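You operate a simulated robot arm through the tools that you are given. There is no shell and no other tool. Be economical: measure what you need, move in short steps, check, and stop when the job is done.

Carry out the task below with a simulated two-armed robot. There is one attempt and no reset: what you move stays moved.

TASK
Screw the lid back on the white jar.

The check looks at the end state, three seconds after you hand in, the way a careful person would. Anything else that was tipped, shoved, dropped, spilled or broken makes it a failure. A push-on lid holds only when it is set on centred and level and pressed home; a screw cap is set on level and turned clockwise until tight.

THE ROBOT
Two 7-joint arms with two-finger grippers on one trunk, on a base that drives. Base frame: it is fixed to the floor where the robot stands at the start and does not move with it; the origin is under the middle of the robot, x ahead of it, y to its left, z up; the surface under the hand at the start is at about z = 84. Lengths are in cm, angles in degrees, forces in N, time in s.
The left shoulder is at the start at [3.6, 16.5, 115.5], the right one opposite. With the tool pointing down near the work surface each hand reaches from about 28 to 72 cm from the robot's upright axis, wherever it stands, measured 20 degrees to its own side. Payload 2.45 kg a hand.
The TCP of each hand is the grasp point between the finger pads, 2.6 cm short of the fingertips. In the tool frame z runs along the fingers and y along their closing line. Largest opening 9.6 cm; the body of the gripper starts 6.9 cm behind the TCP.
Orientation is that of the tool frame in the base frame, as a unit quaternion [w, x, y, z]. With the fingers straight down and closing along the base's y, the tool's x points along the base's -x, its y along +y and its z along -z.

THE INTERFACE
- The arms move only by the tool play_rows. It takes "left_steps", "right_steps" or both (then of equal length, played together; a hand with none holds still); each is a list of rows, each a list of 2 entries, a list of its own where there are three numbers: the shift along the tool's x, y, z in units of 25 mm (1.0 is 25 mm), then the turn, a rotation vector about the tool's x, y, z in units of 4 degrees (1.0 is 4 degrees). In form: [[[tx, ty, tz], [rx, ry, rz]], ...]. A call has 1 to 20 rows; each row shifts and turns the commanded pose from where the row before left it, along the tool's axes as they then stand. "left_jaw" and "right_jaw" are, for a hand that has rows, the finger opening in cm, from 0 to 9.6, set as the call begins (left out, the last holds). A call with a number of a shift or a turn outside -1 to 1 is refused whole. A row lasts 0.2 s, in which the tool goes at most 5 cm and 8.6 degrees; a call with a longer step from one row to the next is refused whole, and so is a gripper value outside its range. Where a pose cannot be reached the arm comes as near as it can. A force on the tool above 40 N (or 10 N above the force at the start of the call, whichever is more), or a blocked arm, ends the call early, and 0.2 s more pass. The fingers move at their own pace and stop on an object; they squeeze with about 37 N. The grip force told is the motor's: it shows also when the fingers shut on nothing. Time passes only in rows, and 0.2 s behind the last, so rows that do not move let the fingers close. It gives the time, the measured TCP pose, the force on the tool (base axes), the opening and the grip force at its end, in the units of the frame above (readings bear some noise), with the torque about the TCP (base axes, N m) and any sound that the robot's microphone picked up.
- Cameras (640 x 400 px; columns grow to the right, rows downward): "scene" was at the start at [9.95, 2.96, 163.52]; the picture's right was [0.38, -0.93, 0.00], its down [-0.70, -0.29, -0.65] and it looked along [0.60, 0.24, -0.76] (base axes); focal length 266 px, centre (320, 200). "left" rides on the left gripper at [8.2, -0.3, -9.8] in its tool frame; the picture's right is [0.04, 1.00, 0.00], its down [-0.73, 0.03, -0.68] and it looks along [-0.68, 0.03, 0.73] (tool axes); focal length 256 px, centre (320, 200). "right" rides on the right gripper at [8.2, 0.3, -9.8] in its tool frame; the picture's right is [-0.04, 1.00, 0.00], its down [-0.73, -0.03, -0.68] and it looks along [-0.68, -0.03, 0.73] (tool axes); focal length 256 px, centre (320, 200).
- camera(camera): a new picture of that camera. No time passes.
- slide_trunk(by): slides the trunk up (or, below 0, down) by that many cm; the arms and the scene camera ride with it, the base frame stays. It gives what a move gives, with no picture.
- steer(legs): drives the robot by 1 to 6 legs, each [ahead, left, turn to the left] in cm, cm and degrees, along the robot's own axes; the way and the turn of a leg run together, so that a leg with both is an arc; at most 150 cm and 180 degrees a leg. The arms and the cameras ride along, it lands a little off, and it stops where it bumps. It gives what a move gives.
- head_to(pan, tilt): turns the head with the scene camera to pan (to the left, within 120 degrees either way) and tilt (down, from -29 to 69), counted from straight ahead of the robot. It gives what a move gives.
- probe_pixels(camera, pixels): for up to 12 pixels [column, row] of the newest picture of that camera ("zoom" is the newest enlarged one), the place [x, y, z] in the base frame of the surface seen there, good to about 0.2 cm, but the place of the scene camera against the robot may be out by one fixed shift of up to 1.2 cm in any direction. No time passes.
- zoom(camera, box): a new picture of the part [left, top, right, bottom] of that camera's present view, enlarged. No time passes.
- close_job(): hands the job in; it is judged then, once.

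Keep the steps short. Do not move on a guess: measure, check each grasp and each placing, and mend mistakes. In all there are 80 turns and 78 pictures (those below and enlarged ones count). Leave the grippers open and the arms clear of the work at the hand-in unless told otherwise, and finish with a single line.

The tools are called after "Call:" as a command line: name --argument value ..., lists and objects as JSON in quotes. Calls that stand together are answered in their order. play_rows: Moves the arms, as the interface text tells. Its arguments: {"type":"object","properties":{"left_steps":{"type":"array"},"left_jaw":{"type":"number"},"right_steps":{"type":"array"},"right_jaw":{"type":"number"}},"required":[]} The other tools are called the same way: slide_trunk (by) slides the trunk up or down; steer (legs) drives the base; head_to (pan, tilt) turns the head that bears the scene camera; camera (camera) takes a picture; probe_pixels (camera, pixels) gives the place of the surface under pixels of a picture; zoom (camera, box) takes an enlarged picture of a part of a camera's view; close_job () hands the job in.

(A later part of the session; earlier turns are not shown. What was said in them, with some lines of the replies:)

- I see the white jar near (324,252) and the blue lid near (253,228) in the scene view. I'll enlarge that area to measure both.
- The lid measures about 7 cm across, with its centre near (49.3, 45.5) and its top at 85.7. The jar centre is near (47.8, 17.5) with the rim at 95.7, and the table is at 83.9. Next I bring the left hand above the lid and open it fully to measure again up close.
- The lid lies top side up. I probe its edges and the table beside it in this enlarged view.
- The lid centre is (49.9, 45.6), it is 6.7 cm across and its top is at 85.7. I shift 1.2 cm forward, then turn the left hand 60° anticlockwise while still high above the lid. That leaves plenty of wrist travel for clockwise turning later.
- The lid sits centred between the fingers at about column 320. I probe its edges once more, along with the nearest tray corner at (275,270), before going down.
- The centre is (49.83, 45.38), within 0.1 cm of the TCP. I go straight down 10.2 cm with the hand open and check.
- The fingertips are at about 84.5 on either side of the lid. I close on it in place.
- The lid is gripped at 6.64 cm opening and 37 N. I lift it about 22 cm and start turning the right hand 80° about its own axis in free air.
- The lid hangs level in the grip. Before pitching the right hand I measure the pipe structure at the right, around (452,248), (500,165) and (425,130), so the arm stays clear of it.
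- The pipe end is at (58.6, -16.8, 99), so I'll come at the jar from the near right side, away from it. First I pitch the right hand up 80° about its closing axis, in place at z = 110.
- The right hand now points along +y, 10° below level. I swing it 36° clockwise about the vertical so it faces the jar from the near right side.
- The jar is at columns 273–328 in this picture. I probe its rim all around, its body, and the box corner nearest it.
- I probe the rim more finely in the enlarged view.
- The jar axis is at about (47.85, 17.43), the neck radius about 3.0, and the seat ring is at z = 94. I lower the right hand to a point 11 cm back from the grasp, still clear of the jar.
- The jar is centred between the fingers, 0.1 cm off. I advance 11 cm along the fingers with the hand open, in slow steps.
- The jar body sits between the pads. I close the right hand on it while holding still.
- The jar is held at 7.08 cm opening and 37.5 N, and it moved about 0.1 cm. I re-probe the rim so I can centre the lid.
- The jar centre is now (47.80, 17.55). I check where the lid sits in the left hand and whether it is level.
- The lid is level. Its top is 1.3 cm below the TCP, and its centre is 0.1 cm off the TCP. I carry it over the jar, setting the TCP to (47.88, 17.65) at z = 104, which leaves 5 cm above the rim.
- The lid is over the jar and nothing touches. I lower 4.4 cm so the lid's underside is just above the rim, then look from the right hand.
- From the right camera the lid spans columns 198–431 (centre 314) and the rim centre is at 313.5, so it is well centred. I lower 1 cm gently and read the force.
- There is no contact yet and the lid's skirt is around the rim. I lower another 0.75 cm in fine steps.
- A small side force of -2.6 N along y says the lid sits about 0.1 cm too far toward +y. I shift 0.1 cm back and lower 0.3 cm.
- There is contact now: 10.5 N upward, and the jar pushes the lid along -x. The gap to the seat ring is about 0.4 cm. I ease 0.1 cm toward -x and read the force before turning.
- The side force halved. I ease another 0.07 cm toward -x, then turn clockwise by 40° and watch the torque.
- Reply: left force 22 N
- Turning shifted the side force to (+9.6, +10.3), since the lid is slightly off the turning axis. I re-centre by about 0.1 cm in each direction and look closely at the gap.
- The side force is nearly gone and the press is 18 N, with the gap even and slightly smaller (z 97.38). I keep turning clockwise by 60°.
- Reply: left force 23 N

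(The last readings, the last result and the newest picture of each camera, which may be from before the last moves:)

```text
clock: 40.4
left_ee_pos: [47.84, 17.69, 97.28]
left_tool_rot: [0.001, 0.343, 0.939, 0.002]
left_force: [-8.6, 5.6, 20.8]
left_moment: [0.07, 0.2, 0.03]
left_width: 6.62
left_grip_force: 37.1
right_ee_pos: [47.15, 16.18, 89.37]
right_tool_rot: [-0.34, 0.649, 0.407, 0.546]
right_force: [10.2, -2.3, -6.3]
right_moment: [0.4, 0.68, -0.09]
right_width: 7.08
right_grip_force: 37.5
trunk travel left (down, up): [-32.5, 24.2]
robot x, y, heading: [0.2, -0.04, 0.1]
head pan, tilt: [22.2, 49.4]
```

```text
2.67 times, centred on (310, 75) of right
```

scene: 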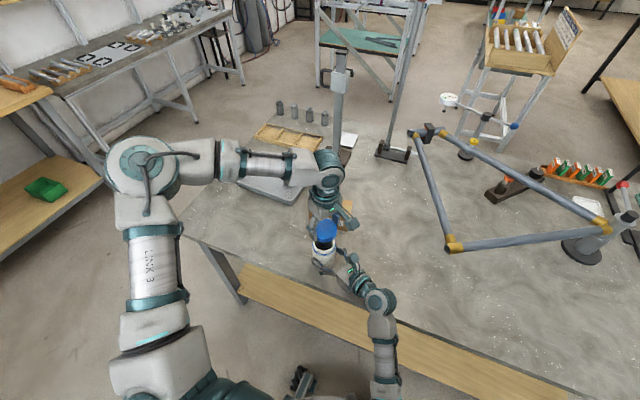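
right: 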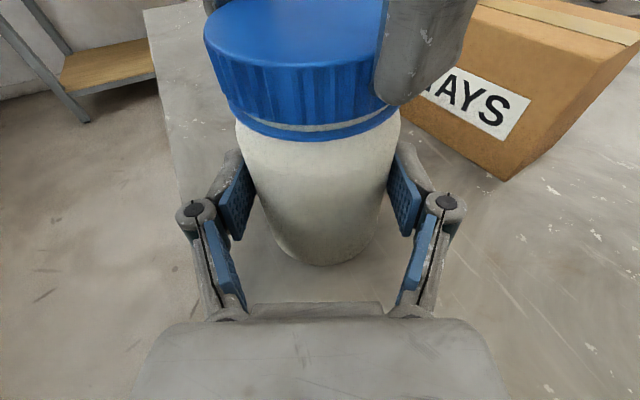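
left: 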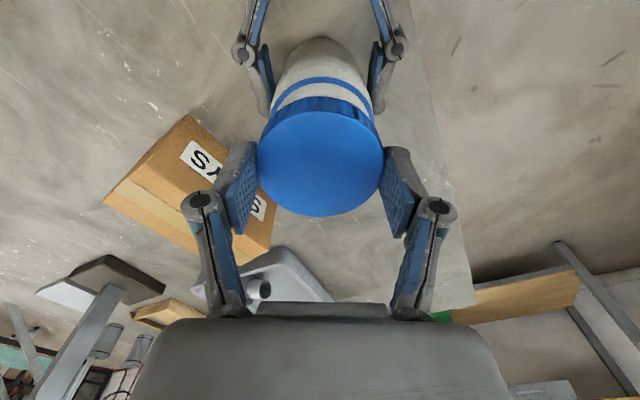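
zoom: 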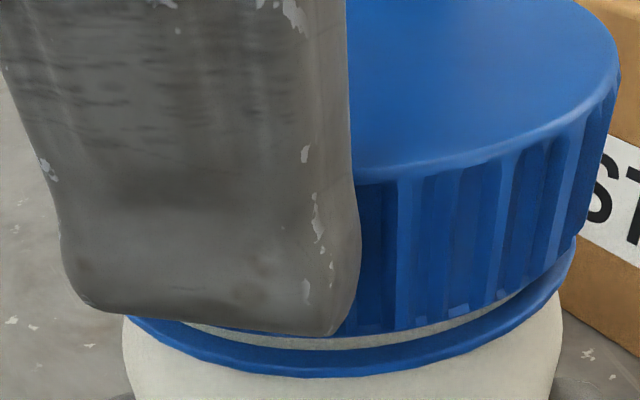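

The lid turns freely and has come down to 97.28. I take out the side force by 0.1 cm and turn another 40° clockwise.

Call:
play_rows --left_steps '[[[0.037, -0.005, 0], [0, 0, 0]], [[0, 0, 0.002], [0, 0, 1]], [[0, 0, 0.002], [0, 0, 1]], [[0, 0, 0.002], [0, 0, 1]], [[0, 0, 0.002], [0, 0, 1]], [[0, 0, 0.002], [0, 0, 1]], [[0, 0, 0.002], [0, 0, 1]], [[0, 0, 0.002], [0, 0, 1]], [[0, 0, 0.002], [0, 0, 1]], [[0, 0, 0.002], [0, 0, 1]], [[0, 0, 0.002], [0, 0, 1]], [[0, 0, 0], [0, 0, 0]]]'

Call:
zoom --camera "right" --box '[190, 0, 430, 150]'

Call:
camera --camera "scene"

```text
clock: 43.0
left_ee_pos: [47.78, 17.59, 97.26]
left_tool_rot: [0.001, 0.643, 0.766, 0.002]
left_force: [13.5, 8.2, 17.0]
left_moment: [0.17, -0.47, -0.01]
left_width: 6.62
left_grip_force: 37.1
right_ee_pos: [47.17, 16.32, 89.48]
right_tool_rot: [-0.341, 0.648, 0.407, 0.546]
right_force: [-11.7, -9.9, -0.9]
right_moment: [0.26, -0.53, 0.18]
right_width: 7.08
right_grip_force: 36.6
trunk travel left (down, up): [-32.5, 24.2]
robot x, y, heading: [-0.35, -0.16, -0.1]
head pan, tilt: [22.2, 49.4]
```

```text
2.67 times, centred on (310, 75) of right
```

zoom: 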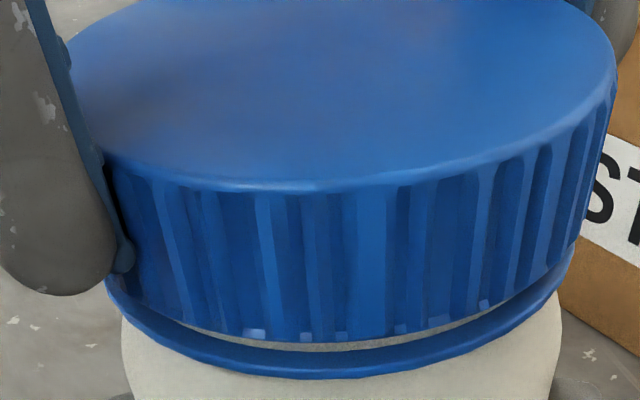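

```text
44 pictures are left
```

scene: 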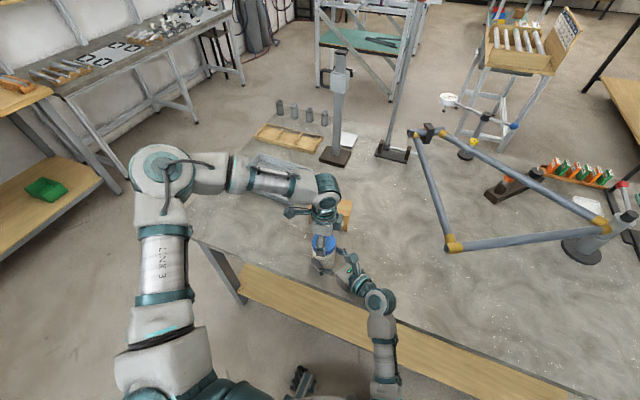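

The gap shrinks, so the thread is biting. I take out the side force of (+13.5, +8.2) with a 0.12 cm shift, then turn 40° more.

Call:
play_rows --left_steps '[[[0.02, 0.05, 0], [0, 0, 0]], [[0, 0, 0.003], [0, 0, 1]], [[0, 0, 0.003], [0, 0, 1]], [[0, 0, 0.003], [0, 0, 1]], [[0, 0, 0.003], [0, 0, 1]], [[0, 0, 0.003], [0, 0, 1]], [[0, 0, 0.003], [0, 0, 1]], [[0, 0, 0.003], [0, 0, 1]], [[0, 0, 0.003], [0, 0, 1]], [[0, 0, 0.003], [0, 0, 1]], [[0, 0, 0.003], [0, 0, 1]], [[0, 0, 0], [0, 0, 0]]]'

Call:
zoom --camera "right" --box '[190, 0, 430, 150]'

```text
clock: 45.6
left_ee_pos: [47.84, 17.6, 97.07]
left_tool_rot: [0.0, 0.866, 0.5, 0.001]
left_force: [2.1, -11.2, 18.0]
left_moment: [-0.26, -0.02, -0.04]
left_width: 6.65
left_grip_force: 37.1
right_ee_pos: [47.23, 16.3, 89.41]
right_tool_rot: [-0.34, 0.648, 0.407, 0.546]
right_force: [-0.7, 10.2, -3.7]
right_moment: [-0.53, 0.09, 0.08]
right_width: 7.05
right_grip_force: 36.8
trunk travel left (down, up): [-32.5, 24.2]
robot x, y, heading: [0.39, -0.02, -0.0]
head pan, tilt: [22.2, 49.4]
```

```text
2.67 times, centred on (310, 75) of right
```

zoom: 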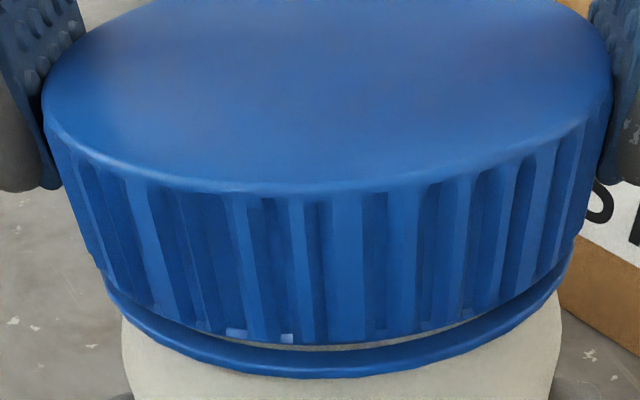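

The lid is at 97.07 and still dropping, with only a sliver of gap left. I correct 0.1 cm toward -y and turn another 32°.

Call:
play_rows --left_steps '[[[-0.035, 0.02, 0], [0, 0, 0]], [[0, 0, 0.003], [0, 0, 1]], [[0, 0, 0.003], [0, 0, 1]], [[0, 0, 0.003], [0, 0, 1]], [[0, 0, 0.003], [0, 0, 1]], [[0, 0, 0.003], [0, 0, 1]], [[0, 0, 0.003], [0, 0, 1]], [[0, 0, 0.003], [0, 0, 1]], [[0, 0, 0.003], [0, 0, 1]], [[0, 0, 0], [0, 0, 0]]]'

Call:
zoom --camera "right" --box '[190, 0, 430, 150]'

```text
clock: 47.8
left_ee_pos: [47.86, 17.58, 96.98]
left_tool_rot: [0.001, 0.97, 0.243, 0.002]
left_force: [12.2, 2.3, 21.0]
left_moment: [0.07, -0.28, -0.07]
left_width: 6.64
left_grip_force: 37.2
right_ee_pos: [47.07, 16.17, 89.4]
right_tool_rot: [-0.34, 0.649, 0.407, 0.546]
right_force: [-9.7, -0.7, -2.8]
right_moment: [0.28, -0.28, 0.1]
right_width: 7.11
right_grip_force: 36.8
trunk travel left (down, up): [-32.5, 24.2]
robot x, y, heading: [0.13, -0.31, 0.2]
head pan, tilt: [22.2, 49.4]
```

```text
2.67 times, centred on (310, 75) of right
```

zoom: 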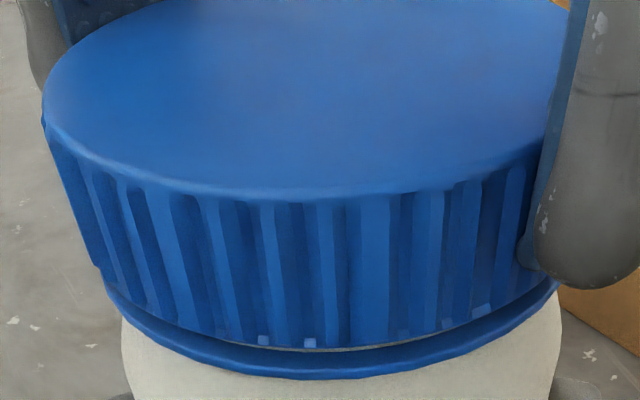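

The gap is nearly closed, at 96.98. I correct 0.08 cm toward +x and turn 16° more before regrasping.

Call:
play_rows --left_steps '[[[0.032, 0.008, 0], [0, 0, 0]], [[0, 0, 0.003], [0, 0, 1]], [[0, 0, 0.003], [0, 0, 1]], [[0, 0, 0.003], [0, 0, 1]], [[0, 0, 0.003], [0, 0, 1]], [[0, 0, 0], [0, 0, 0]]]'

```text
clock: 49.2
left_ee_pos: [47.87, 17.45, 96.92]
left_tool_rot: [0.001, 0.995, 0.103, 0.001]
left_force: [4.0, -19.0, 9.0]
left_moment: [-0.84, -0.07, 0.83]
left_width: 6.63
left_grip_force: 37.5
right_ee_pos: [47.27, 16.38, 89.4]
right_tool_rot: [-0.341, 0.647, 0.407, 0.547]
right_force: [-2.6, 15.8, -0.6]
right_moment: [-0.66, -0.12, -0.7]
right_width: 7.01
right_grip_force: 37.1
trunk travel left (down, up): [-32.5, 24.2]
robot x, y, heading: [0.06, -0.24, 0.2]
head pan, tilt: [22.2, 49.4]
```

A torque of +0.83 Nm about z has appeared, which suggests tightening, though there is a -19 N side load along y as well. I take out the side load first and read the torque again.

Call:
play_rows --left_steps '[[[0.005, 0.05, 0], [0, 0, 0]], [[0, 0, 0], [0, 0, 0]]]'

Call:
zoom --camera "right" --box '[190, 0, 430, 150]'

Call:
camera --camera "left"

```text
clock: 49.8
left_ee_pos: [47.89, 17.48, 96.93]
left_tool_rot: [0.0, 0.995, 0.104, 0.001]
left_force: [-1.8, -18.3, 6.4]
left_moment: [-0.83, 0.0, 0.43]
left_width: 6.61
left_grip_force: 37.5
right_ee_pos: [47.12, 16.37, 89.51]
right_tool_rot: [-0.341, 0.648, 0.406, 0.546]
right_force: [0.1, 18.7, 0.3]
right_moment: [-0.55, 0.38, -0.24]
right_width: 7.02
right_grip_force: 37.1
trunk travel left (down, up): [-32.5, 24.2]
robot x, y, heading: [-0.05, -0.18, 0.1]
head pan, tilt: [22.2, 49.4]
```

```text
2.67 times, centred on (310, 75) of right
```

zoom: 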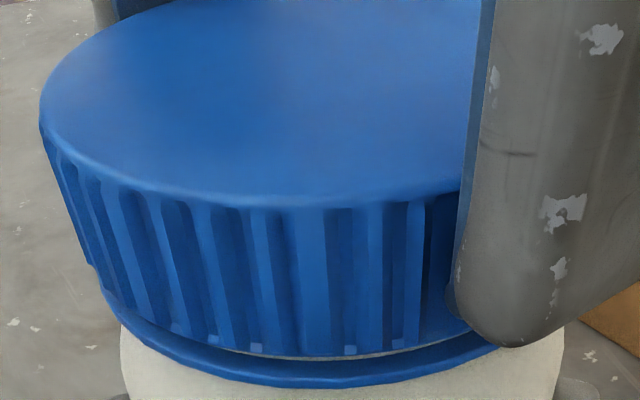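

```text
40 pictures are left
```

left: 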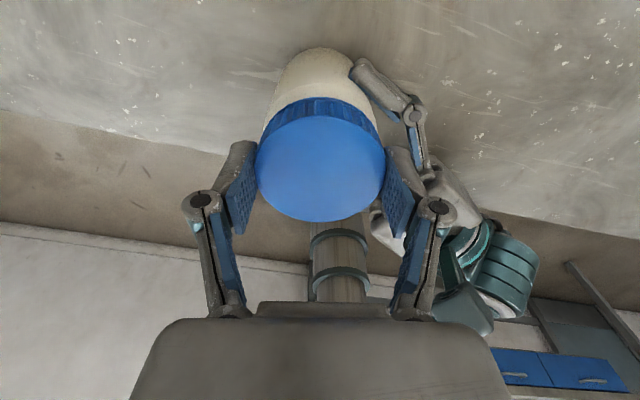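

The fingertips, at about 94.3, now overlap the seat ring at about 94. They are probably what carries this side load, so I'll regrasp higher. I open in place and then rise straight up.

Call:
play_rows --left_steps '[[[0, 0, 0], [0, 0, 0]], [[0, 0, 0], [0, 0, 0]], [[0, 0, 0], [0, 0, 0]]]' --left_jaw 9.6

Call:
play_rows --left_steps '[[[0, 0, -0.3], [0, 0, 0]], [[0, 0, -0.5], [0, 0, 0]], [[0, 0, -0.6], [0, 0, 0]], [[0, 0, -0.6], [0, 0, 0]], [[0, 0, 0], [0, 0, -1]], [[0, 0, 0], [0, 0, -1]], [[0, 0, 0], [0, 0, -1]], [[0, 0, 0], [0, 0, -1]], [[0, 0, 0], [0, 0, -1]], [[0, 0, 0], [0, 0, -1]], [[0, 0, 0], [0, 0, -1]]]'

Call:
camera --camera "right"

Call:
camera --camera "left"

```text
clock: 50.6
left_ee_pos: [48.08, 17.58, 96.77]
left_tool_rot: [-0.001, 0.994, 0.106, 0.0]
left_force: [-0.5, 0.4, -0.6]
left_moment: [0.0, 0.0, 0.0]
left_width: 9.6
left_grip_force: 0.1
right_ee_pos: [47.2, 16.23, 89.5]
right_tool_rot: [-0.341, 0.648, 0.407, 0.546]
right_force: [1.0, -1.6, 4.3]
right_moment: [0.09, -0.01, -0.04]
right_width: 7.01
right_grip_force: 37.4
trunk travel left (down, up): [-32.5, 24.2]
robot x, y, heading: [-0.19, 0.17, -0.0]
head pan, tilt: [22.2, 49.4]
```

```text
clock: 53.0
left_ee_pos: [48.01, 17.65, 101.94]
left_tool_rot: [0.0, 0.939, 0.344, 0.002]
left_force: [0.1, 0.0, 0.3]
left_moment: [0.0, -0.01, 0.01]
left_width: 9.58
left_grip_force: 0.0
right_ee_pos: [47.25, 16.31, 89.54]
right_tool_rot: [-0.34, 0.649, 0.406, 0.546]
right_force: [0.4, -0.2, 6.3]
right_moment: [0.2, 0.07, -0.06]
right_width: 7.01
right_grip_force: 37.5
trunk travel left (down, up): [-32.5, 24.2]
robot x, y, heading: [-0.09, 0.04, 0.0]
head pan, tilt: [22.2, 49.4]
```

```text
39 pictures are left
```

right: 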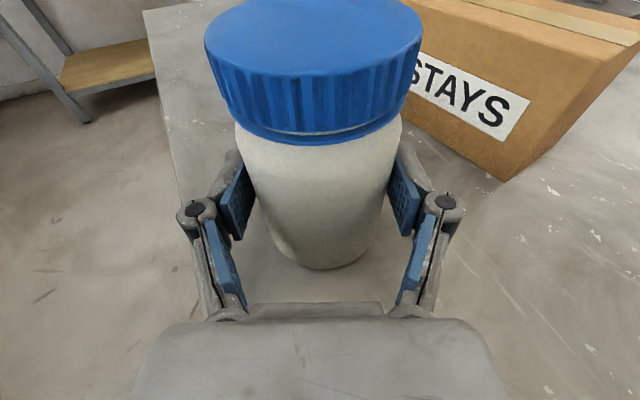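

```text
38 pictures are left
```

left: 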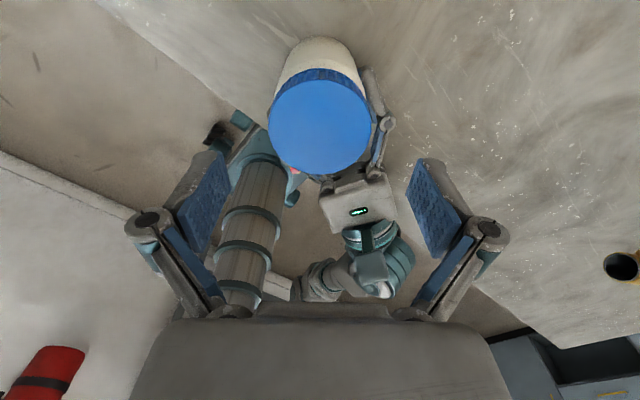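

The lid stays on, level and almost closed. I rewind the left hand 160° anticlockwise above the jar, in two calls.

Call:
play_rows --left_steps '[[[0, 0, 0], [0, 0, -1]], [[0, 0, 0], [0, 0, -1]], [[0, 0, 0], [0, 0, -1]], [[0, 0, 0], [0, 0, -1]], [[0, 0, 0], [0, 0, -1]], [[0, 0, 0], [0, 0, -1]], [[0, 0, 0], [0, 0, -1]], [[0, 0, 0], [0, 0, -1]], [[0, 0, 0], [0, 0, -1]], [[0, 0, 0], [0, 0, -1]], [[0, 0, 0], [0, 0, -1]], [[0, 0, 0], [0, 0, -1]], [[0, 0, 0], [0, 0, -1]], [[0, 0, 0], [0, 0, -1]], [[0, 0, 0], [0, 0, -1]], [[0, 0, 0], [0, 0, -1]], [[0, 0, 0], [0, 0, -1]], [[0, 0, 0], [0, 0, -1]], [[0, 0, 0], [0, 0, -1]], [[0, 0, 0], [0, 0, -1]]]'

Call:
play_rows --left_steps '[[[0, 0, 0], [0, 0, -1]], [[0, 0, 0], [0, 0, -1]], [[0, 0, 0], [0, 0, -1]], [[0, 0, 0], [0, 0, -1]], [[0, 0, 0], [0, 0, -1]], [[0, 0, 0], [0, 0, -1]], [[0, 0, 0], [0, 0, -1]], [[0, 0, 0], [0, 0, -1]], [[0, 0, 0], [0, 0, -1]], [[0, 0, 0], [0, 0, -1]], [[0, 0, 0], [0, 0, -1]], [[0, 0, 0], [0, 0, -1]], [[0, 0, 0], [0, 0, -1]], [[0, 0, 0], [0, 0, -1]], [[0, 0, 0], [0, 0, -1]], [[0, 0, 0], [0, 0, -1]], [[0, 0, 0], [0, 0, -1]], [[0, 0, 0], [0, 0, -1]], [[0, 0, 0], [0, 0, -1]], [[0, 0, 0], [0, 0, -1]]]'

Call:
camera --camera "left"

```text
clock: 57.2
left_ee_pos: [47.99, 17.58, 102.03]
left_tool_rot: [0.0, 0.499, 0.867, 0.0]
left_force: [-0.3, 0.3, -0.9]
left_moment: [-0.01, 0.01, -0.01]
left_width: 9.6
left_grip_force: 0.0
right_ee_pos: [47.32, 16.31, 89.41]
right_tool_rot: [-0.339, 0.649, 0.405, 0.547]
right_force: [0.1, 0.2, 6.4]
right_moment: [0.22, 0.09, 0.06]
right_width: 7.04
right_grip_force: 37.3
trunk travel left (down, up): [-32.5, 24.2]
robot x, y, heading: [-0.19, -0.16, -0.0]
head pan, tilt: [22.2, 49.4]
```

```text
clock: 61.4
left_ee_pos: [47.88, 17.54, 101.83]
left_tool_rot: [0.001, -0.176, 0.984, 0.0]
left_force: [0.5, 0.2, -0.6]
left_moment: [0.0, -0.01, 0.02]
left_width: 9.61
left_grip_force: 0.0
right_ee_pos: [47.1, 16.3, 89.47]
right_tool_rot: [-0.34, 0.649, 0.407, 0.546]
right_force: [-0.9, 0.4, 4.0]
right_moment: [0.19, 0.14, 0.03]
right_width: 7.04
right_grip_force: 36.6
trunk travel left (down, up): [-32.5, 24.2]
robot x, y, heading: [0.02, -0.07, -0.1]
head pan, tilt: [22.2, 49.4]
```

```text
37 pictures are left
```

left: 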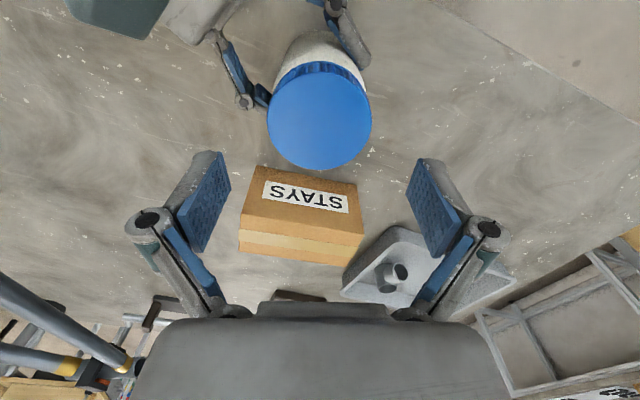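

Now at yaw -20°. I probe the lid's top face, at columns 268–371 and rows 73–170, for its exact centre, height and level.

Call:
zoom --camera "left" --box '[240, 40, 400, 180]'

Call:
probe_pixels --camera "left" --pixels '[[270, 120], [369, 120], [319, 76], [319, 168], [283, 88], [356, 88], [283, 155], [356, 155]]'

```text
2.86 times, centred on (320, 110) of left
```

zoom: 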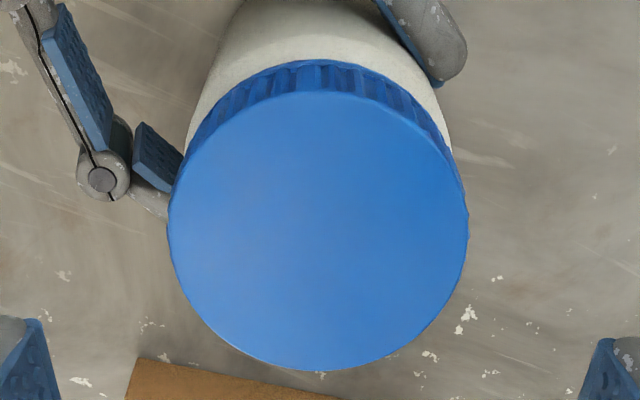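

```text
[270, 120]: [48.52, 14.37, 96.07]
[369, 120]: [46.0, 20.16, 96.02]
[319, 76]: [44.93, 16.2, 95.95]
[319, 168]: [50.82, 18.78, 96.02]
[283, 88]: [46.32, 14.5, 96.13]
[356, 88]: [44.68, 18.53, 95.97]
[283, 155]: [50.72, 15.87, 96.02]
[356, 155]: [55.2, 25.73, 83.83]
```

The lid top is at 96.03 and level within 0.1 cm, with its centre at (47.83, 17.47). I go down to TCP z = 97.45, so the tips stay above the seat ring, and close.

Call:
play_rows --left_steps '[[[0.028, -0.02, 0.4], [0, 0, 0]], [[0, 0, 0.5], [0, 0, 0]], [[0, 0, 0.5], [0, 0, 0]], [[0, 0, 0.38], [0, 0, 0]], [[0, 0, 0], [0, 0, 0]]]'

Call:
play_rows --left_steps '[[[0, 0, 0], [0, 0, 0]], [[0, 0, 0], [0, 0, 0]], [[0, 0, 0], [0, 0, 0]], [[0, 0, 0], [0, 0, 0]]]' --left_jaw 0

Call:
zoom --camera "right" --box '[190, 0, 430, 150]'

```text
clock: 62.6
left_ee_pos: [47.88, 17.47, 97.55]
left_tool_rot: [0.001, -0.175, 0.985, 0.0]
left_force: [0.1, -0.2, 0.8]
left_moment: [-0.02, 0.0, -0.01]
left_width: 9.61
left_grip_force: 0.0
right_ee_pos: [47.2, 16.26, 89.42]
right_tool_rot: [-0.341, 0.648, 0.407, 0.546]
right_force: [-0.9, -0.6, 4.8]
right_moment: [0.18, 0.07, -0.03]
right_width: 7.02
right_grip_force: 37.0
trunk travel left (down, up): [-32.5, 24.2]
robot x, y, heading: [-0.09, -0.1, -0.2]
head pan, tilt: [22.2, 49.4]
```

```text
clock: 63.6
left_ee_pos: [47.95, 17.48, 97.56]
left_tool_rot: [0.002, -0.175, 0.985, 0.0]
left_force: [-2.0, -0.6, 9.1]
left_moment: [0.03, 0.11, -0.06]
left_width: 6.64
left_grip_force: 37.4
right_ee_pos: [47.23, 16.37, 89.37]
right_tool_rot: [-0.34, 0.649, 0.407, 0.546]
right_force: [3.2, 2.6, 1.4]
right_moment: [0.24, 0.24, 0.03]
right_width: 6.99
right_grip_force: 37.2
trunk travel left (down, up): [-32.5, 24.2]
robot x, y, heading: [-0.33, 0.2, -0.2]
head pan, tilt: [22.2, 49.4]
```

```text
2.67 times, centred on (310, 75) of right
```

zoom: 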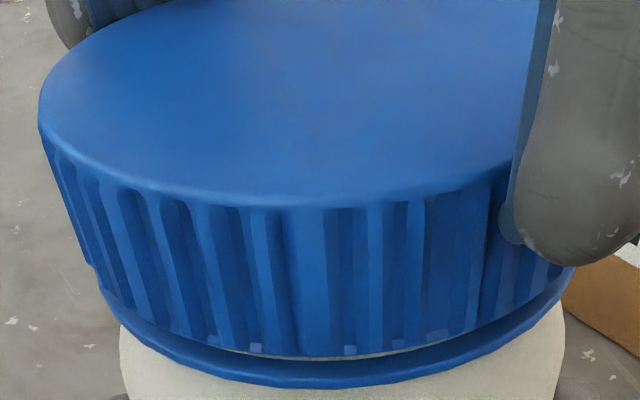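

Regripped well: the force is balanced and the press is 9 N. I turn clockwise 20° to see whether it still advances or binds.

Call:
play_rows --left_steps '[[[0, 0, 0.005], [0, 0, 1]], [[0, 0, 0.005], [0, 0, 1]], [[0, 0, 0.003], [0, 0, 1]], [[0, 0, 0.003], [0, 0, 1]], [[0, 0, 0.003], [0, 0, 1]], [[0, 0, 0], [0, 0, 0]]]'

Call:
zoom --camera "right" --box '[190, 0, 430, 150]'

```text
clock: 65.0
left_ee_pos: [48.04, 17.24, 97.48]
left_tool_rot: [0.003, 0.0, 1.0, -0.002]
left_force: [13.4, -25.3, 11.7]
left_moment: [-0.86, -0.25, 1.08]
left_width: 6.65
left_grip_force: 36.8
right_ee_pos: [47.06, 16.43, 89.44]
right_tool_rot: [-0.342, 0.647, 0.408, 0.546]
right_force: [-11.7, 26.7, 0.1]
right_moment: [-0.93, -0.69, -0.75]
right_width: 6.89
right_grip_force: 37.0
trunk travel left (down, up): [-32.5, 24.2]
robot x, y, heading: [-0.25, 0.01, -0.2]
head pan, tilt: [22.2, 49.4]
```

```text
2.67 times, centred on (310, 75) of right
```

zoom: 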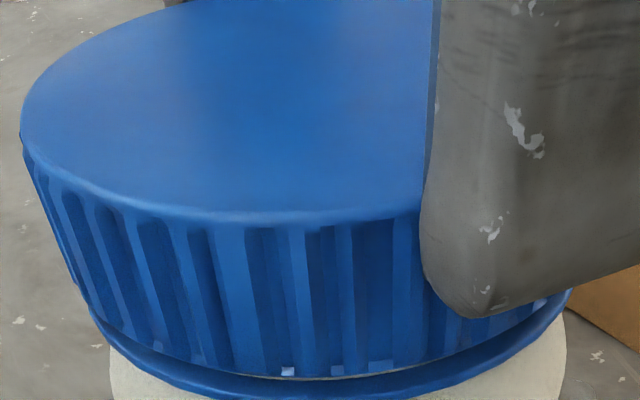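

The torque is up to 1.08 Nm, and the jar itself has started to roll about 0.2 cm in the right grip, so the lid is binding. I relax the side load by following the jar (0.1 cm in x, -0.2 cm in y) and read again.

Call:
play_rows --left_steps '[[[-0.04, -0.08, 0], [0, 0, 0]], [[0, 0, 0], [0, 0, 0]]]'

Call:
camera --camera "right"

```text
clock: 65.6
left_ee_pos: [48.04, 17.29, 97.41]
left_tool_rot: [0.003, 0.0, 1.0, -0.001]
left_force: [9.0, -16.9, 16.6]
left_moment: [-0.66, -0.2, 0.59]
left_width: 6.6
left_grip_force: 36.6
right_ee_pos: [47.13, 16.48, 89.46]
right_tool_rot: [-0.341, 0.648, 0.408, 0.545]
right_force: [-11.8, 22.2, -1.0]
right_moment: [-0.2, -0.08, -0.28]
right_width: 6.89
right_grip_force: 37.1
trunk travel left (down, up): [-32.5, 24.2]
robot x, y, heading: [0.23, -0.06, 0.0]
head pan, tilt: [22.2, 49.4]
```

```text
33 pictures are left
```

right: 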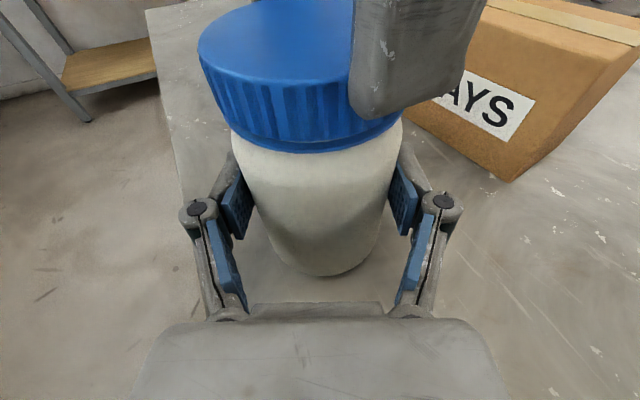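

The jar has moved a little toward the right palm. I open the left hand and rise 4 cm to look at the jar and lid without load.

Call:
play_rows --left_steps '[[[0, 0, 0], [0, 0, 0]], [[0, 0, 0], [0, 0, 0]], [[0, 0, -0.4], [0, 0, 0]], [[0, 0, -0.6], [0, 0, 0]], [[0, 0, -0.6], [0, 0, 0]], [[0, 0, 0], [0, 0, 0]]]' --left_jaw 9.6

Call:
camera --camera "right"

Call:
camera --camera "left"

```text
clock: 67.0
left_ee_pos: [48.09, 17.22, 101.48]
left_tool_rot: [0.001, -0.001, 1.0, 0.001]
left_force: [-0.5, -0.1, -0.2]
left_moment: [0.04, 0.04, 0.0]
left_width: 9.6
left_grip_force: 0.2
right_ee_pos: [47.29, 16.25, 89.43]
right_tool_rot: [-0.339, 0.649, 0.405, 0.547]
right_force: [-0.7, -0.6, 2.8]
right_moment: [0.05, 0.04, -0.01]
right_width: 6.9
right_grip_force: 37.4
trunk travel left (down, up): [-32.5, 24.2]
robot x, y, heading: [-0.1, 0.04, -0.1]
head pan, tilt: [22.2, 49.4]
```

```text
32 pictures are left
```

right: 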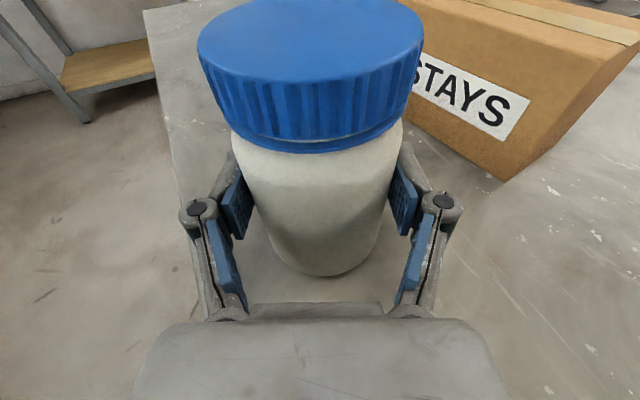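

```text
31 pictures are left
```

left: 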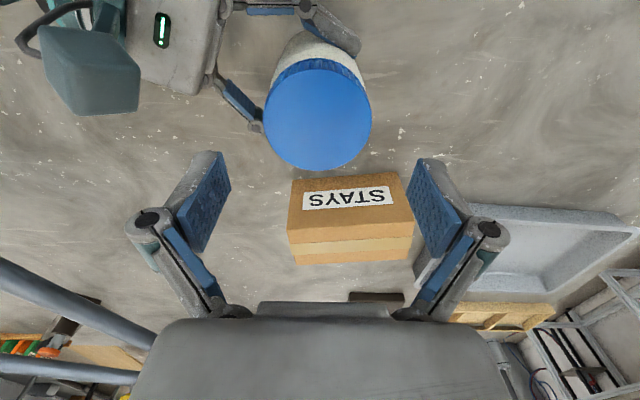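

The lid is on and looks level. I probe its top face and the jar's body below it to see whether anything leans.

Call:
probe_pixels --camera "left" --pixels '[[267, 115], [368, 115], [318, 73], [318, 167], [282, 86], [355, 86], [282, 155], [355, 152]]'

Call:
zoom --camera "right" --box '[190, 0, 430, 150]'

```text
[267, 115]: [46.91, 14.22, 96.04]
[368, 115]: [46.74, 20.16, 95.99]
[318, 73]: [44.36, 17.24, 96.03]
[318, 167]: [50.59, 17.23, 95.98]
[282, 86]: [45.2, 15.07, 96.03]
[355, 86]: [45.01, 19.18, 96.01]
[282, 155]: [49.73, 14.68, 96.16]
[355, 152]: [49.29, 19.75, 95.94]
```

```text
2.67 times, centred on (310, 75) of right
```

zoom: 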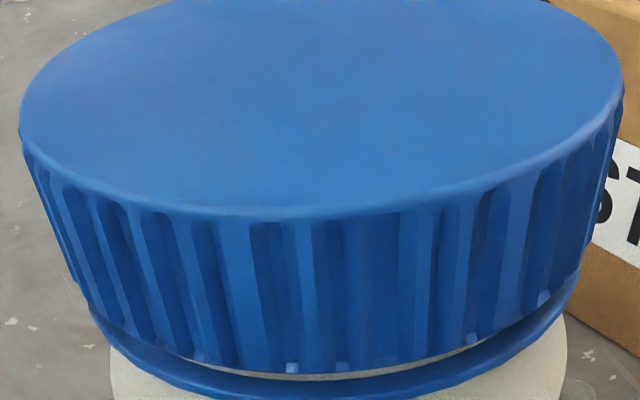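

The lid is level, and its top is still at 96.03, the same as before that last turn, so it has bottomed out. For a firm final tightening I re-centre the right grip: open, move 0.9 cm forward and 0.2 cm sideways, and close again.

Call:
play_rows --right_steps '[[[0, 0, 0], [0, 0, 0]], [[0, 0, 0], [0, 0, 0]], [[0, -0.08, 0.18], [0, 0, 0]], [[0, 0, 0.18], [0, 0, 0]], [[0, 0, 0], [0, 0, 0]]]' --right_jaw 9.6

Call:
play_rows --right_steps '[[[0, 0, 0], [0, 0, 0]], [[0, 0, 0], [0, 0, 0]], [[0, 0, 0], [0, 0, 0]], [[0, 0, 0], [0, 0, 0]]]' --right_jaw 0

Call:
camera --camera "right"

Call:
camera --camera "left"

Call:
probe_pixels --camera "left" --pixels '[[267, 115], [368, 115], [318, 73], [318, 167], [282, 86], [355, 86], [282, 150], [355, 150]]'

```text
clock: 68.2
left_ee_pos: [47.95, 17.39, 101.45]
left_tool_rot: [0.0, -0.001, 1.0, -0.001]
left_force: [-0.7, -0.4, 0.0]
left_moment: [0.0, 0.01, 0.02]
left_width: 9.61
left_grip_force: 0.0
right_ee_pos: [47.51, 17.12, 89.31]
right_tool_rot: [-0.34, 0.648, 0.407, 0.546]
right_force: [0.1, 0.7, -0.1]
right_moment: [-0.02, 0.0, 0.02]
right_width: 9.6
right_grip_force: 0.0
trunk travel left (down, up): [-32.5, 24.2]
robot x, y, heading: [-0.18, 0.07, -0.3]
head pan, tilt: [22.2, 49.4]
```

```text
clock: 69.2
left_ee_pos: [48.12, 17.33, 101.41]
left_tool_rot: [0.0, -0.001, 1.0, 0.001]
left_force: [-0.1, -0.1, 0.4]
left_moment: [0.0, 0.02, -0.01]
left_width: 9.59
left_grip_force: 0.0
right_ee_pos: [47.49, 17.1, 89.23]
right_tool_rot: [-0.339, 0.649, 0.406, 0.546]
right_force: [-0.1, 0.0, 2.1]
right_moment: [0.03, 0.12, 0.06]
right_width: 6.81
right_grip_force: 36.4
trunk travel left (down, up): [-32.5, 24.2]
robot x, y, heading: [0.32, -0.11, 0.2]
head pan, tilt: [22.2, 49.4]
```

```text
29 pictures are left
```

right: 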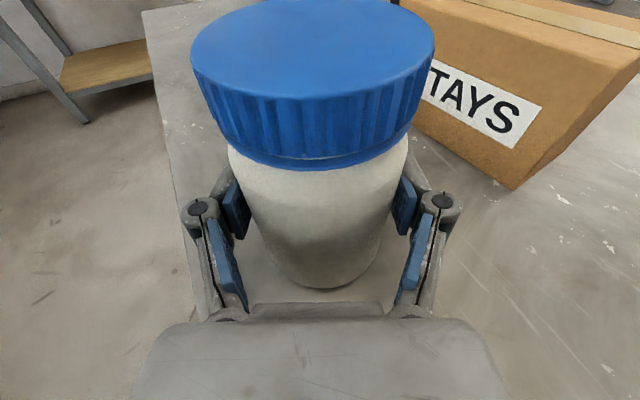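

```text
28 pictures are left
```

left: 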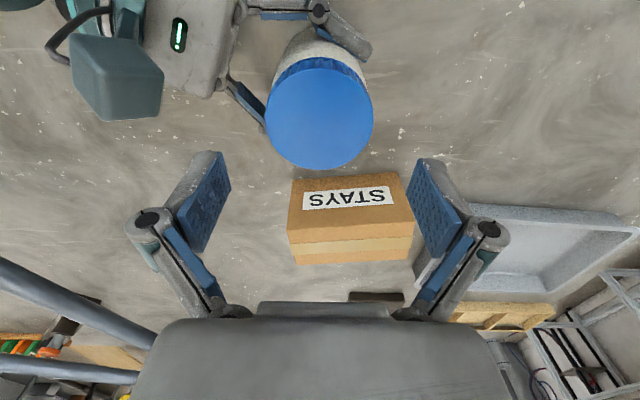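

```text
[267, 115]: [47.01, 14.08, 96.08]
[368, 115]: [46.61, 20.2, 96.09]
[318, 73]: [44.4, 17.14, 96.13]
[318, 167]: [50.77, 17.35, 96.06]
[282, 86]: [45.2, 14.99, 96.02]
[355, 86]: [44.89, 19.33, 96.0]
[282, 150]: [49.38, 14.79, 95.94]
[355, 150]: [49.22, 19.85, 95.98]
```

The jar is regripped at 6.81 cm. The lid centre is (47.5, 17.2). I shift the left hand over it, rewind 40°, go down to 97.45 and grip again.

Call:
play_rows --left_steps '[[[0.22, -0.04, 0], [0, 0, 0]], [[0, 0, 0], [0, 0, -1]], [[0, 0, 0], [0, 0, -1]], [[0, 0, 0], [0, 0, -1]], [[0, 0, 0], [0, 0, -1]], [[0, 0, 0], [0, 0, -1]], [[0, 0, 0], [0, 0, -1]], [[0, 0, 0], [0, 0, -1]], [[0, 0, 0], [0, 0, -1]], [[0, 0, 0], [0, 0, -1]], [[0, 0, 0], [0, 0, -1]], [[0, 0, 0.5], [0, 0, 0]], [[0, 0, 0.5], [0, 0, 0]], [[0, 0, 0.4], [0, 0, 0]], [[0, 0, 0.2], [0, 0, 0]], [[0, 0, 0], [0, 0, 0]]]' --left_jaw 9.6

Call:
play_rows --left_steps '[[[0, 0, 0], [0, 0, 0]], [[0, 0, 0], [0, 0, 0]], [[0, 0, 0], [0, 0, 0]], [[0, 0, 0], [0, 0, 0]]]' --left_jaw 0

Call:
camera --camera "right"

```text
clock: 72.6
left_ee_pos: [47.43, 17.21, 97.38]
left_tool_rot: [0.001, -0.343, 0.939, 0.0]
left_force: [0.5, 0.1, -0.3]
left_moment: [0.04, -0.01, 0.01]
left_width: 9.61
left_grip_force: 0.0
right_ee_pos: [47.48, 17.02, 89.29]
right_tool_rot: [-0.341, 0.648, 0.407, 0.546]
right_force: [1.3, 0.2, 7.0]
right_moment: [0.14, 0.1, -0.03]
right_width: 6.78
right_grip_force: 36.9
trunk travel left (down, up): [-32.5, 24.2]
robot x, y, heading: [0.21, -0.14, 0.0]
head pan, tilt: [22.2, 49.4]
```

```text
clock: 73.6
left_ee_pos: [47.37, 17.24, 97.33]
left_tool_rot: [0.001, -0.343, 0.939, 0.0]
left_force: [-2.6, 0.5, 10.3]
left_moment: [0.07, 0.13, -0.04]
left_width: 6.68
left_grip_force: 36.7
right_ee_pos: [47.34, 17.14, 89.23]
right_tool_rot: [-0.339, 0.65, 0.407, 0.546]
right_force: [6.4, 0.9, 4.6]
right_moment: [0.37, 0.26, -0.05]
right_width: 6.82
right_grip_force: 37.2
trunk travel left (down, up): [-32.5, 24.2]
robot x, y, heading: [0.1, -0.16, 0.3]
head pan, tilt: [22.2, 49.4]
```

```text
27 pictures are left
```

right: 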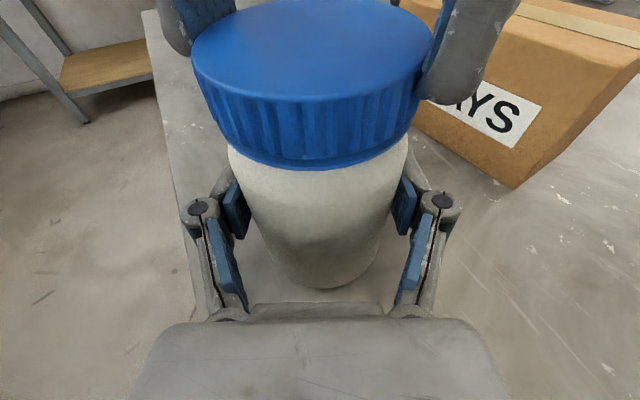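

Both grips hold and the forces are small. I tighten in single small turns, 12° first, and watch the torque.

Call:
play_rows --left_steps '[[[0, 0, 0.004], [0, 0, 1]], [[0, 0, 0.004], [0, 0, 1]], [[0, 0, 0.004], [0, 0, 1]]]'

Call:
camera --camera "right"

```text
clock: 74.4
left_ee_pos: [47.51, 17.21, 97.4]
left_tool_rot: [0.002, -0.243, 0.97, 0.0]
left_force: [-1.5, 2.0, 5.9]
left_moment: [-0.03, 0.04, 1.38]
left_width: 6.61
left_grip_force: 36.6
right_ee_pos: [47.43, 17.08, 89.26]
right_tool_rot: [-0.34, 0.649, 0.406, 0.547]
right_force: [0.3, -2.8, 3.6]
right_moment: [0.3, 0.27, -1.33]
right_width: 6.82
right_grip_force: 37.2
trunk travel left (down, up): [-32.5, 24.2]
robot x, y, heading: [0.17, -0.03, 0.0]
head pan, tilt: [22.2, 49.4]
```

```text
26 pictures are left
```

right: 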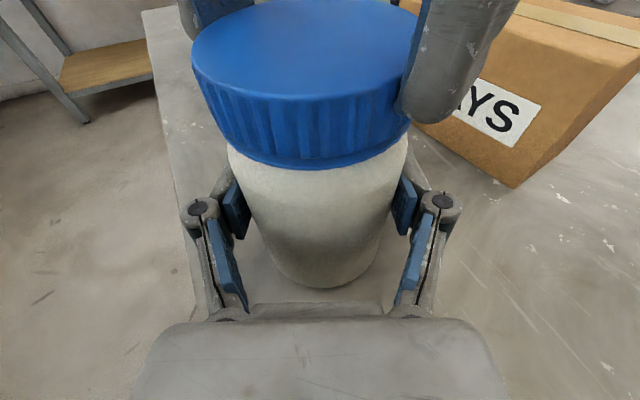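

It is now pure torque, 1.38 Nm in just 12°, with no side force and the jar still. I add one more 8° to confirm it is tight.

Call:
play_rows --left_steps '[[[0, 0, 0], [0, 0, 1]], [[0, 0, 0], [0, 0, 1]], [[0, 0, 0], [0, 0, 0]]]'

Call:
zoom --camera "right" --box '[180, 0, 460, 175]'

```text
clock: 75.2
left_ee_pos: [47.52, 17.18, 97.32]
left_tool_rot: [0.001, -0.174, 0.985, -0.001]
left_force: [-2.0, -5.0, 4.4]
left_moment: [-0.23, 0.05, 1.54]
left_width: 6.66
left_grip_force: 36.8
right_ee_pos: [47.46, 17.18, 89.38]
right_tool_rot: [-0.34, 0.649, 0.407, 0.546]
right_force: [1.8, 4.6, 1.5]
right_moment: [0.02, 0.2, -1.48]
right_width: 6.91
right_grip_force: 37.2
trunk travel left (down, up): [-32.5, 24.2]
robot x, y, heading: [0.35, -0.07, 0.2]
head pan, tilt: [22.2, 49.4]
```

```text
2.29 times, centred on (320, 88) of right
```

zoom: 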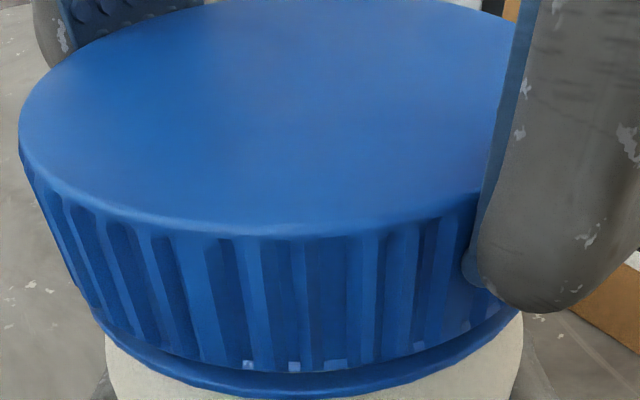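

The torque plateaus at 1.54 Nm and the gap to the ring is closed, so the lid is tight. I open the left hand and rise straight up 12 cm.

Call:
play_rows --left_steps '[[[0, 0, 0], [0, 0, 0]], [[0, 0, 0], [0, 0, 0]], [[0, 0, 0], [0, 0, 0]], [[0, 0, -0.4], [0, 0, 0]], [[0, 0, -0.8], [0, 0, 0]], [[0, 0, -0.8], [0, 0, 0]], [[0, 0, -0.8], [0, 0, 0]], [[0, 0, -0.8], [0, 0, 0]], [[0, 0, -0.8], [0, 0, 0]], [[0, 0, 0], [0, 0, 0]]]' --left_jaw 9.6

Call:
camera --camera "right"

Call:
camera --camera "left"

```text
clock: 77.4
left_ee_pos: [47.53, 17.22, 108.48]
left_tool_rot: [0.001, -0.174, 0.985, -0.001]
left_force: [0.7, 1.3, -0.3]
left_moment: [-0.01, 0.02, 0.01]
left_width: 9.6
left_grip_force: 0.0
right_ee_pos: [47.44, 17.24, 89.31]
right_tool_rot: [-0.341, 0.648, 0.408, 0.545]
right_force: [-1.0, 0.7, 1.6]
right_moment: [0.1, 0.11, 0.01]
right_width: 6.88
right_grip_force: 37.5
trunk travel left (down, up): [-32.5, 24.2]
robot x, y, heading: [-0.09, 0.03, 0.1]
head pan, tilt: [22.2, 49.4]
```

```text
24 pictures are left
```

right: 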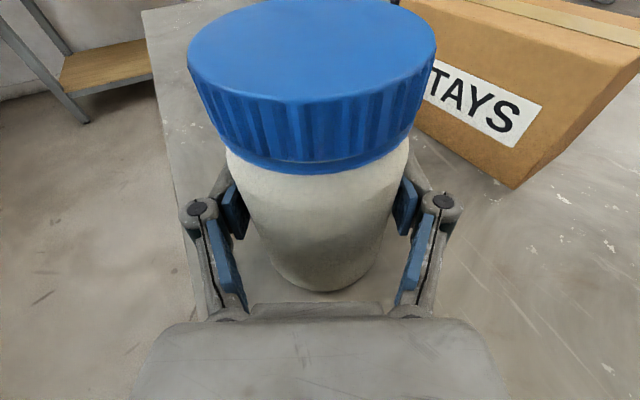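

```text
23 pictures are left
```

left: 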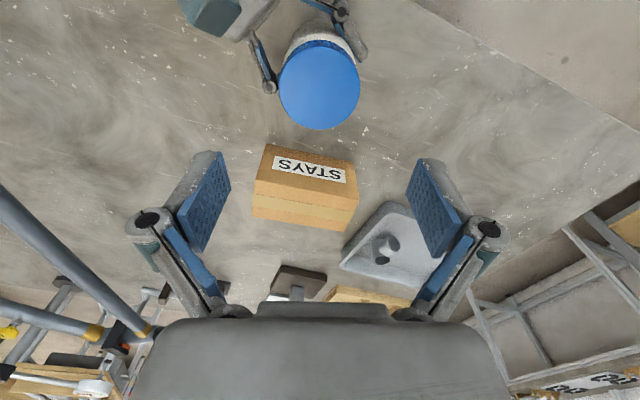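

The lid is flush. I open the right hand and let the jar settle, then back straight out along the fingers.

Call:
play_rows --right_steps '[[[0, 0, 0], [0, 0, 0]], [[0, 0, 0], [0, 0, 0]], [[0, 0, 0], [0, 0, 0]], [[0, 0, -0.3], [0, 0, 0]], [[0, 0, -0.5], [0, 0, 0]], [[0, 0, -0.6], [0, 0, 0]], [[0, 0, -0.7], [0, 0, 0]], [[0, 0, -0.8], [0, 0, 0]], [[0, 0, -0.8], [0, 0, 0]], [[0, 0, -0.8], [0, 0, 0]], [[0, 0, -0.8], [0, 0, 0]], [[0, 0, 0], [0, 0, 0]]]' --right_jaw 9.6

Call:
camera --camera "right"

Call:
camera --camera "scene"

```text
clock: 80.0
left_ee_pos: [47.49, 17.19, 108.22]
left_tool_rot: [0.001, -0.174, 0.985, 0.0]
left_force: [-0.5, 0.8, 0.3]
left_moment: [-0.02, 0.02, -0.02]
left_width: 9.59
left_grip_force: 0.1
right_ee_pos: [41.66, 5.4, 91.62]
right_tool_rot: [-0.34, 0.649, 0.406, 0.546]
right_force: [0.3, 0.1, 0.6]
right_moment: [-0.01, 0.0, 0.0]
right_width: 9.6
right_grip_force: 0.0
trunk travel left (down, up): [-32.5, 24.2]
robot x, y, heading: [-0.06, -0.02, -0.2]
head pan, tilt: [22.2, 49.4]
```

```text
22 pictures are left
```

right: 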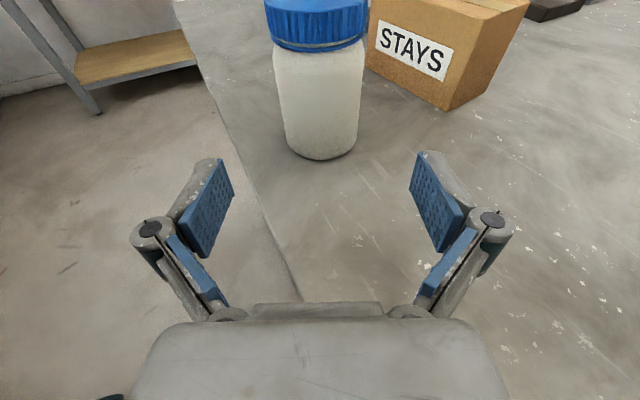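

```text
21 pictures are left
```

scene: 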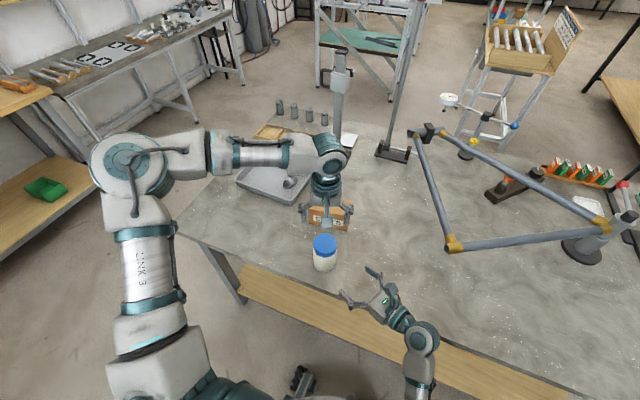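

The jar stands upright with its lid on. I move the left hand up and away to the left, draw the right hand back and up a little, and take a last look.

Call:
play_rows --left_steps '[[[0, 0, -0.8], [0, 0, 0]], [[0, 0.4, -0.8], [0, 0, 0]], [[0, 0.8, -0.3], [0, 0, 0]], [[0, 0.8, -0.3], [0, 0, 0]], [[0, 0.8, -0.3], [0, 0, 0]], [[0, 0.8, 0], [0, 0, 0]], [[0, 0.8, 0], [0, 0, 0]], [[0, 0.8, 0], [0, 0, 0]], [[0, 0.8, 0], [0, 0, 0]], [[0, 0, 0], [0, 0, 0]]]' --right_steps '[[[0, 0, -0.4], [0, 0, 0]], [[0, 0, -0.4], [0, 0, 0]], [[0.4, 0, -0.3], [0, 0, 0]], [[0.5, 0, 0], [0, 0, 0]], [[0.5, 0, 0], [0, 0, 0]], [[0.5, 0, 0], [0, 0, 0]], [[0.5, 0, 0], [0, 0, 0]], [[0, 0, 0], [0, 0, 0]], [[0, 0, 0], [0, 0, 0]], [[0, 0, 0], [0, 0, 0]]]'

Call:
zoom --camera "scene" --box '[220, 170, 400, 290]'

Call:
zoom --camera "right" --box '[220, 30, 420, 180]'

```text
clock: 82.2
left_ee_pos: [42.32, 31.39, 114.58]
left_tool_rot: [0.001, -0.174, 0.985, 0.002]
left_force: [0.0, 0.0, 0.2]
left_moment: [-0.03, -0.01, 0.02]
left_width: 9.58
left_grip_force: 0.0
right_ee_pos: [40.99, 3.69, 97.86]
right_tool_rot: [-0.34, 0.649, 0.406, 0.546]
right_force: [0.2, -0.1, -1.0]
right_moment: [-0.01, 0.01, 0.05]
right_width: 9.57
right_grip_force: 0.0
trunk travel left (down, up): [-32.5, 24.2]
robot x, y, heading: [0.11, 0.16, -0.2]
head pan, tilt: [22.2, 49.4]
```

```text
3.33 times, centred on (310, 230) of scene
```

zoom: 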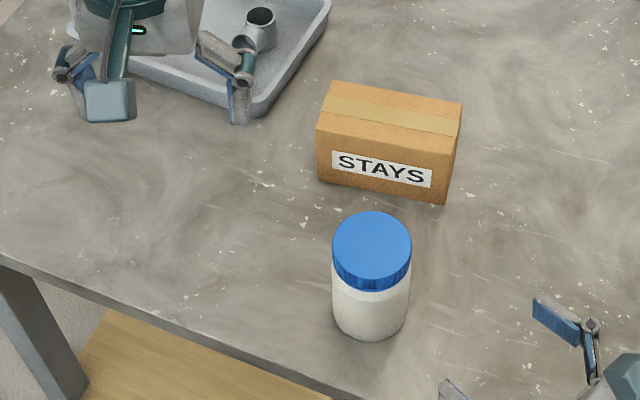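

```text
2.67 times, centred on (320, 105) of right
```

zoom: 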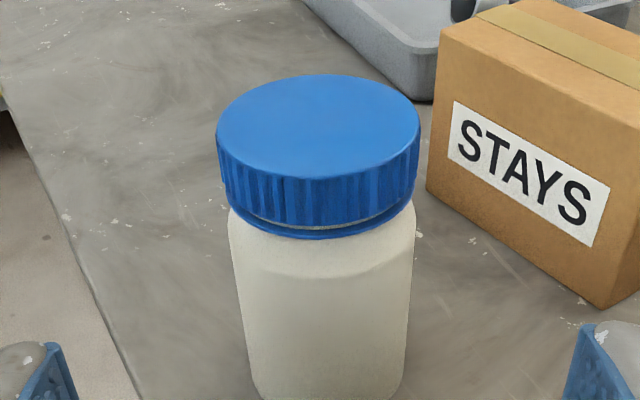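

The lid sits level and tight on the upright jar, the box hasn't moved, and both grippers are open and clear. I hand in.

Call:
close_job

```text
The job is handed in.
```

The lid is screwed back on the white jar, level and tight at about 1.5 Nm; the jar stands upright about 0.4 cm from where it started, and the other things on the bench look untouched.
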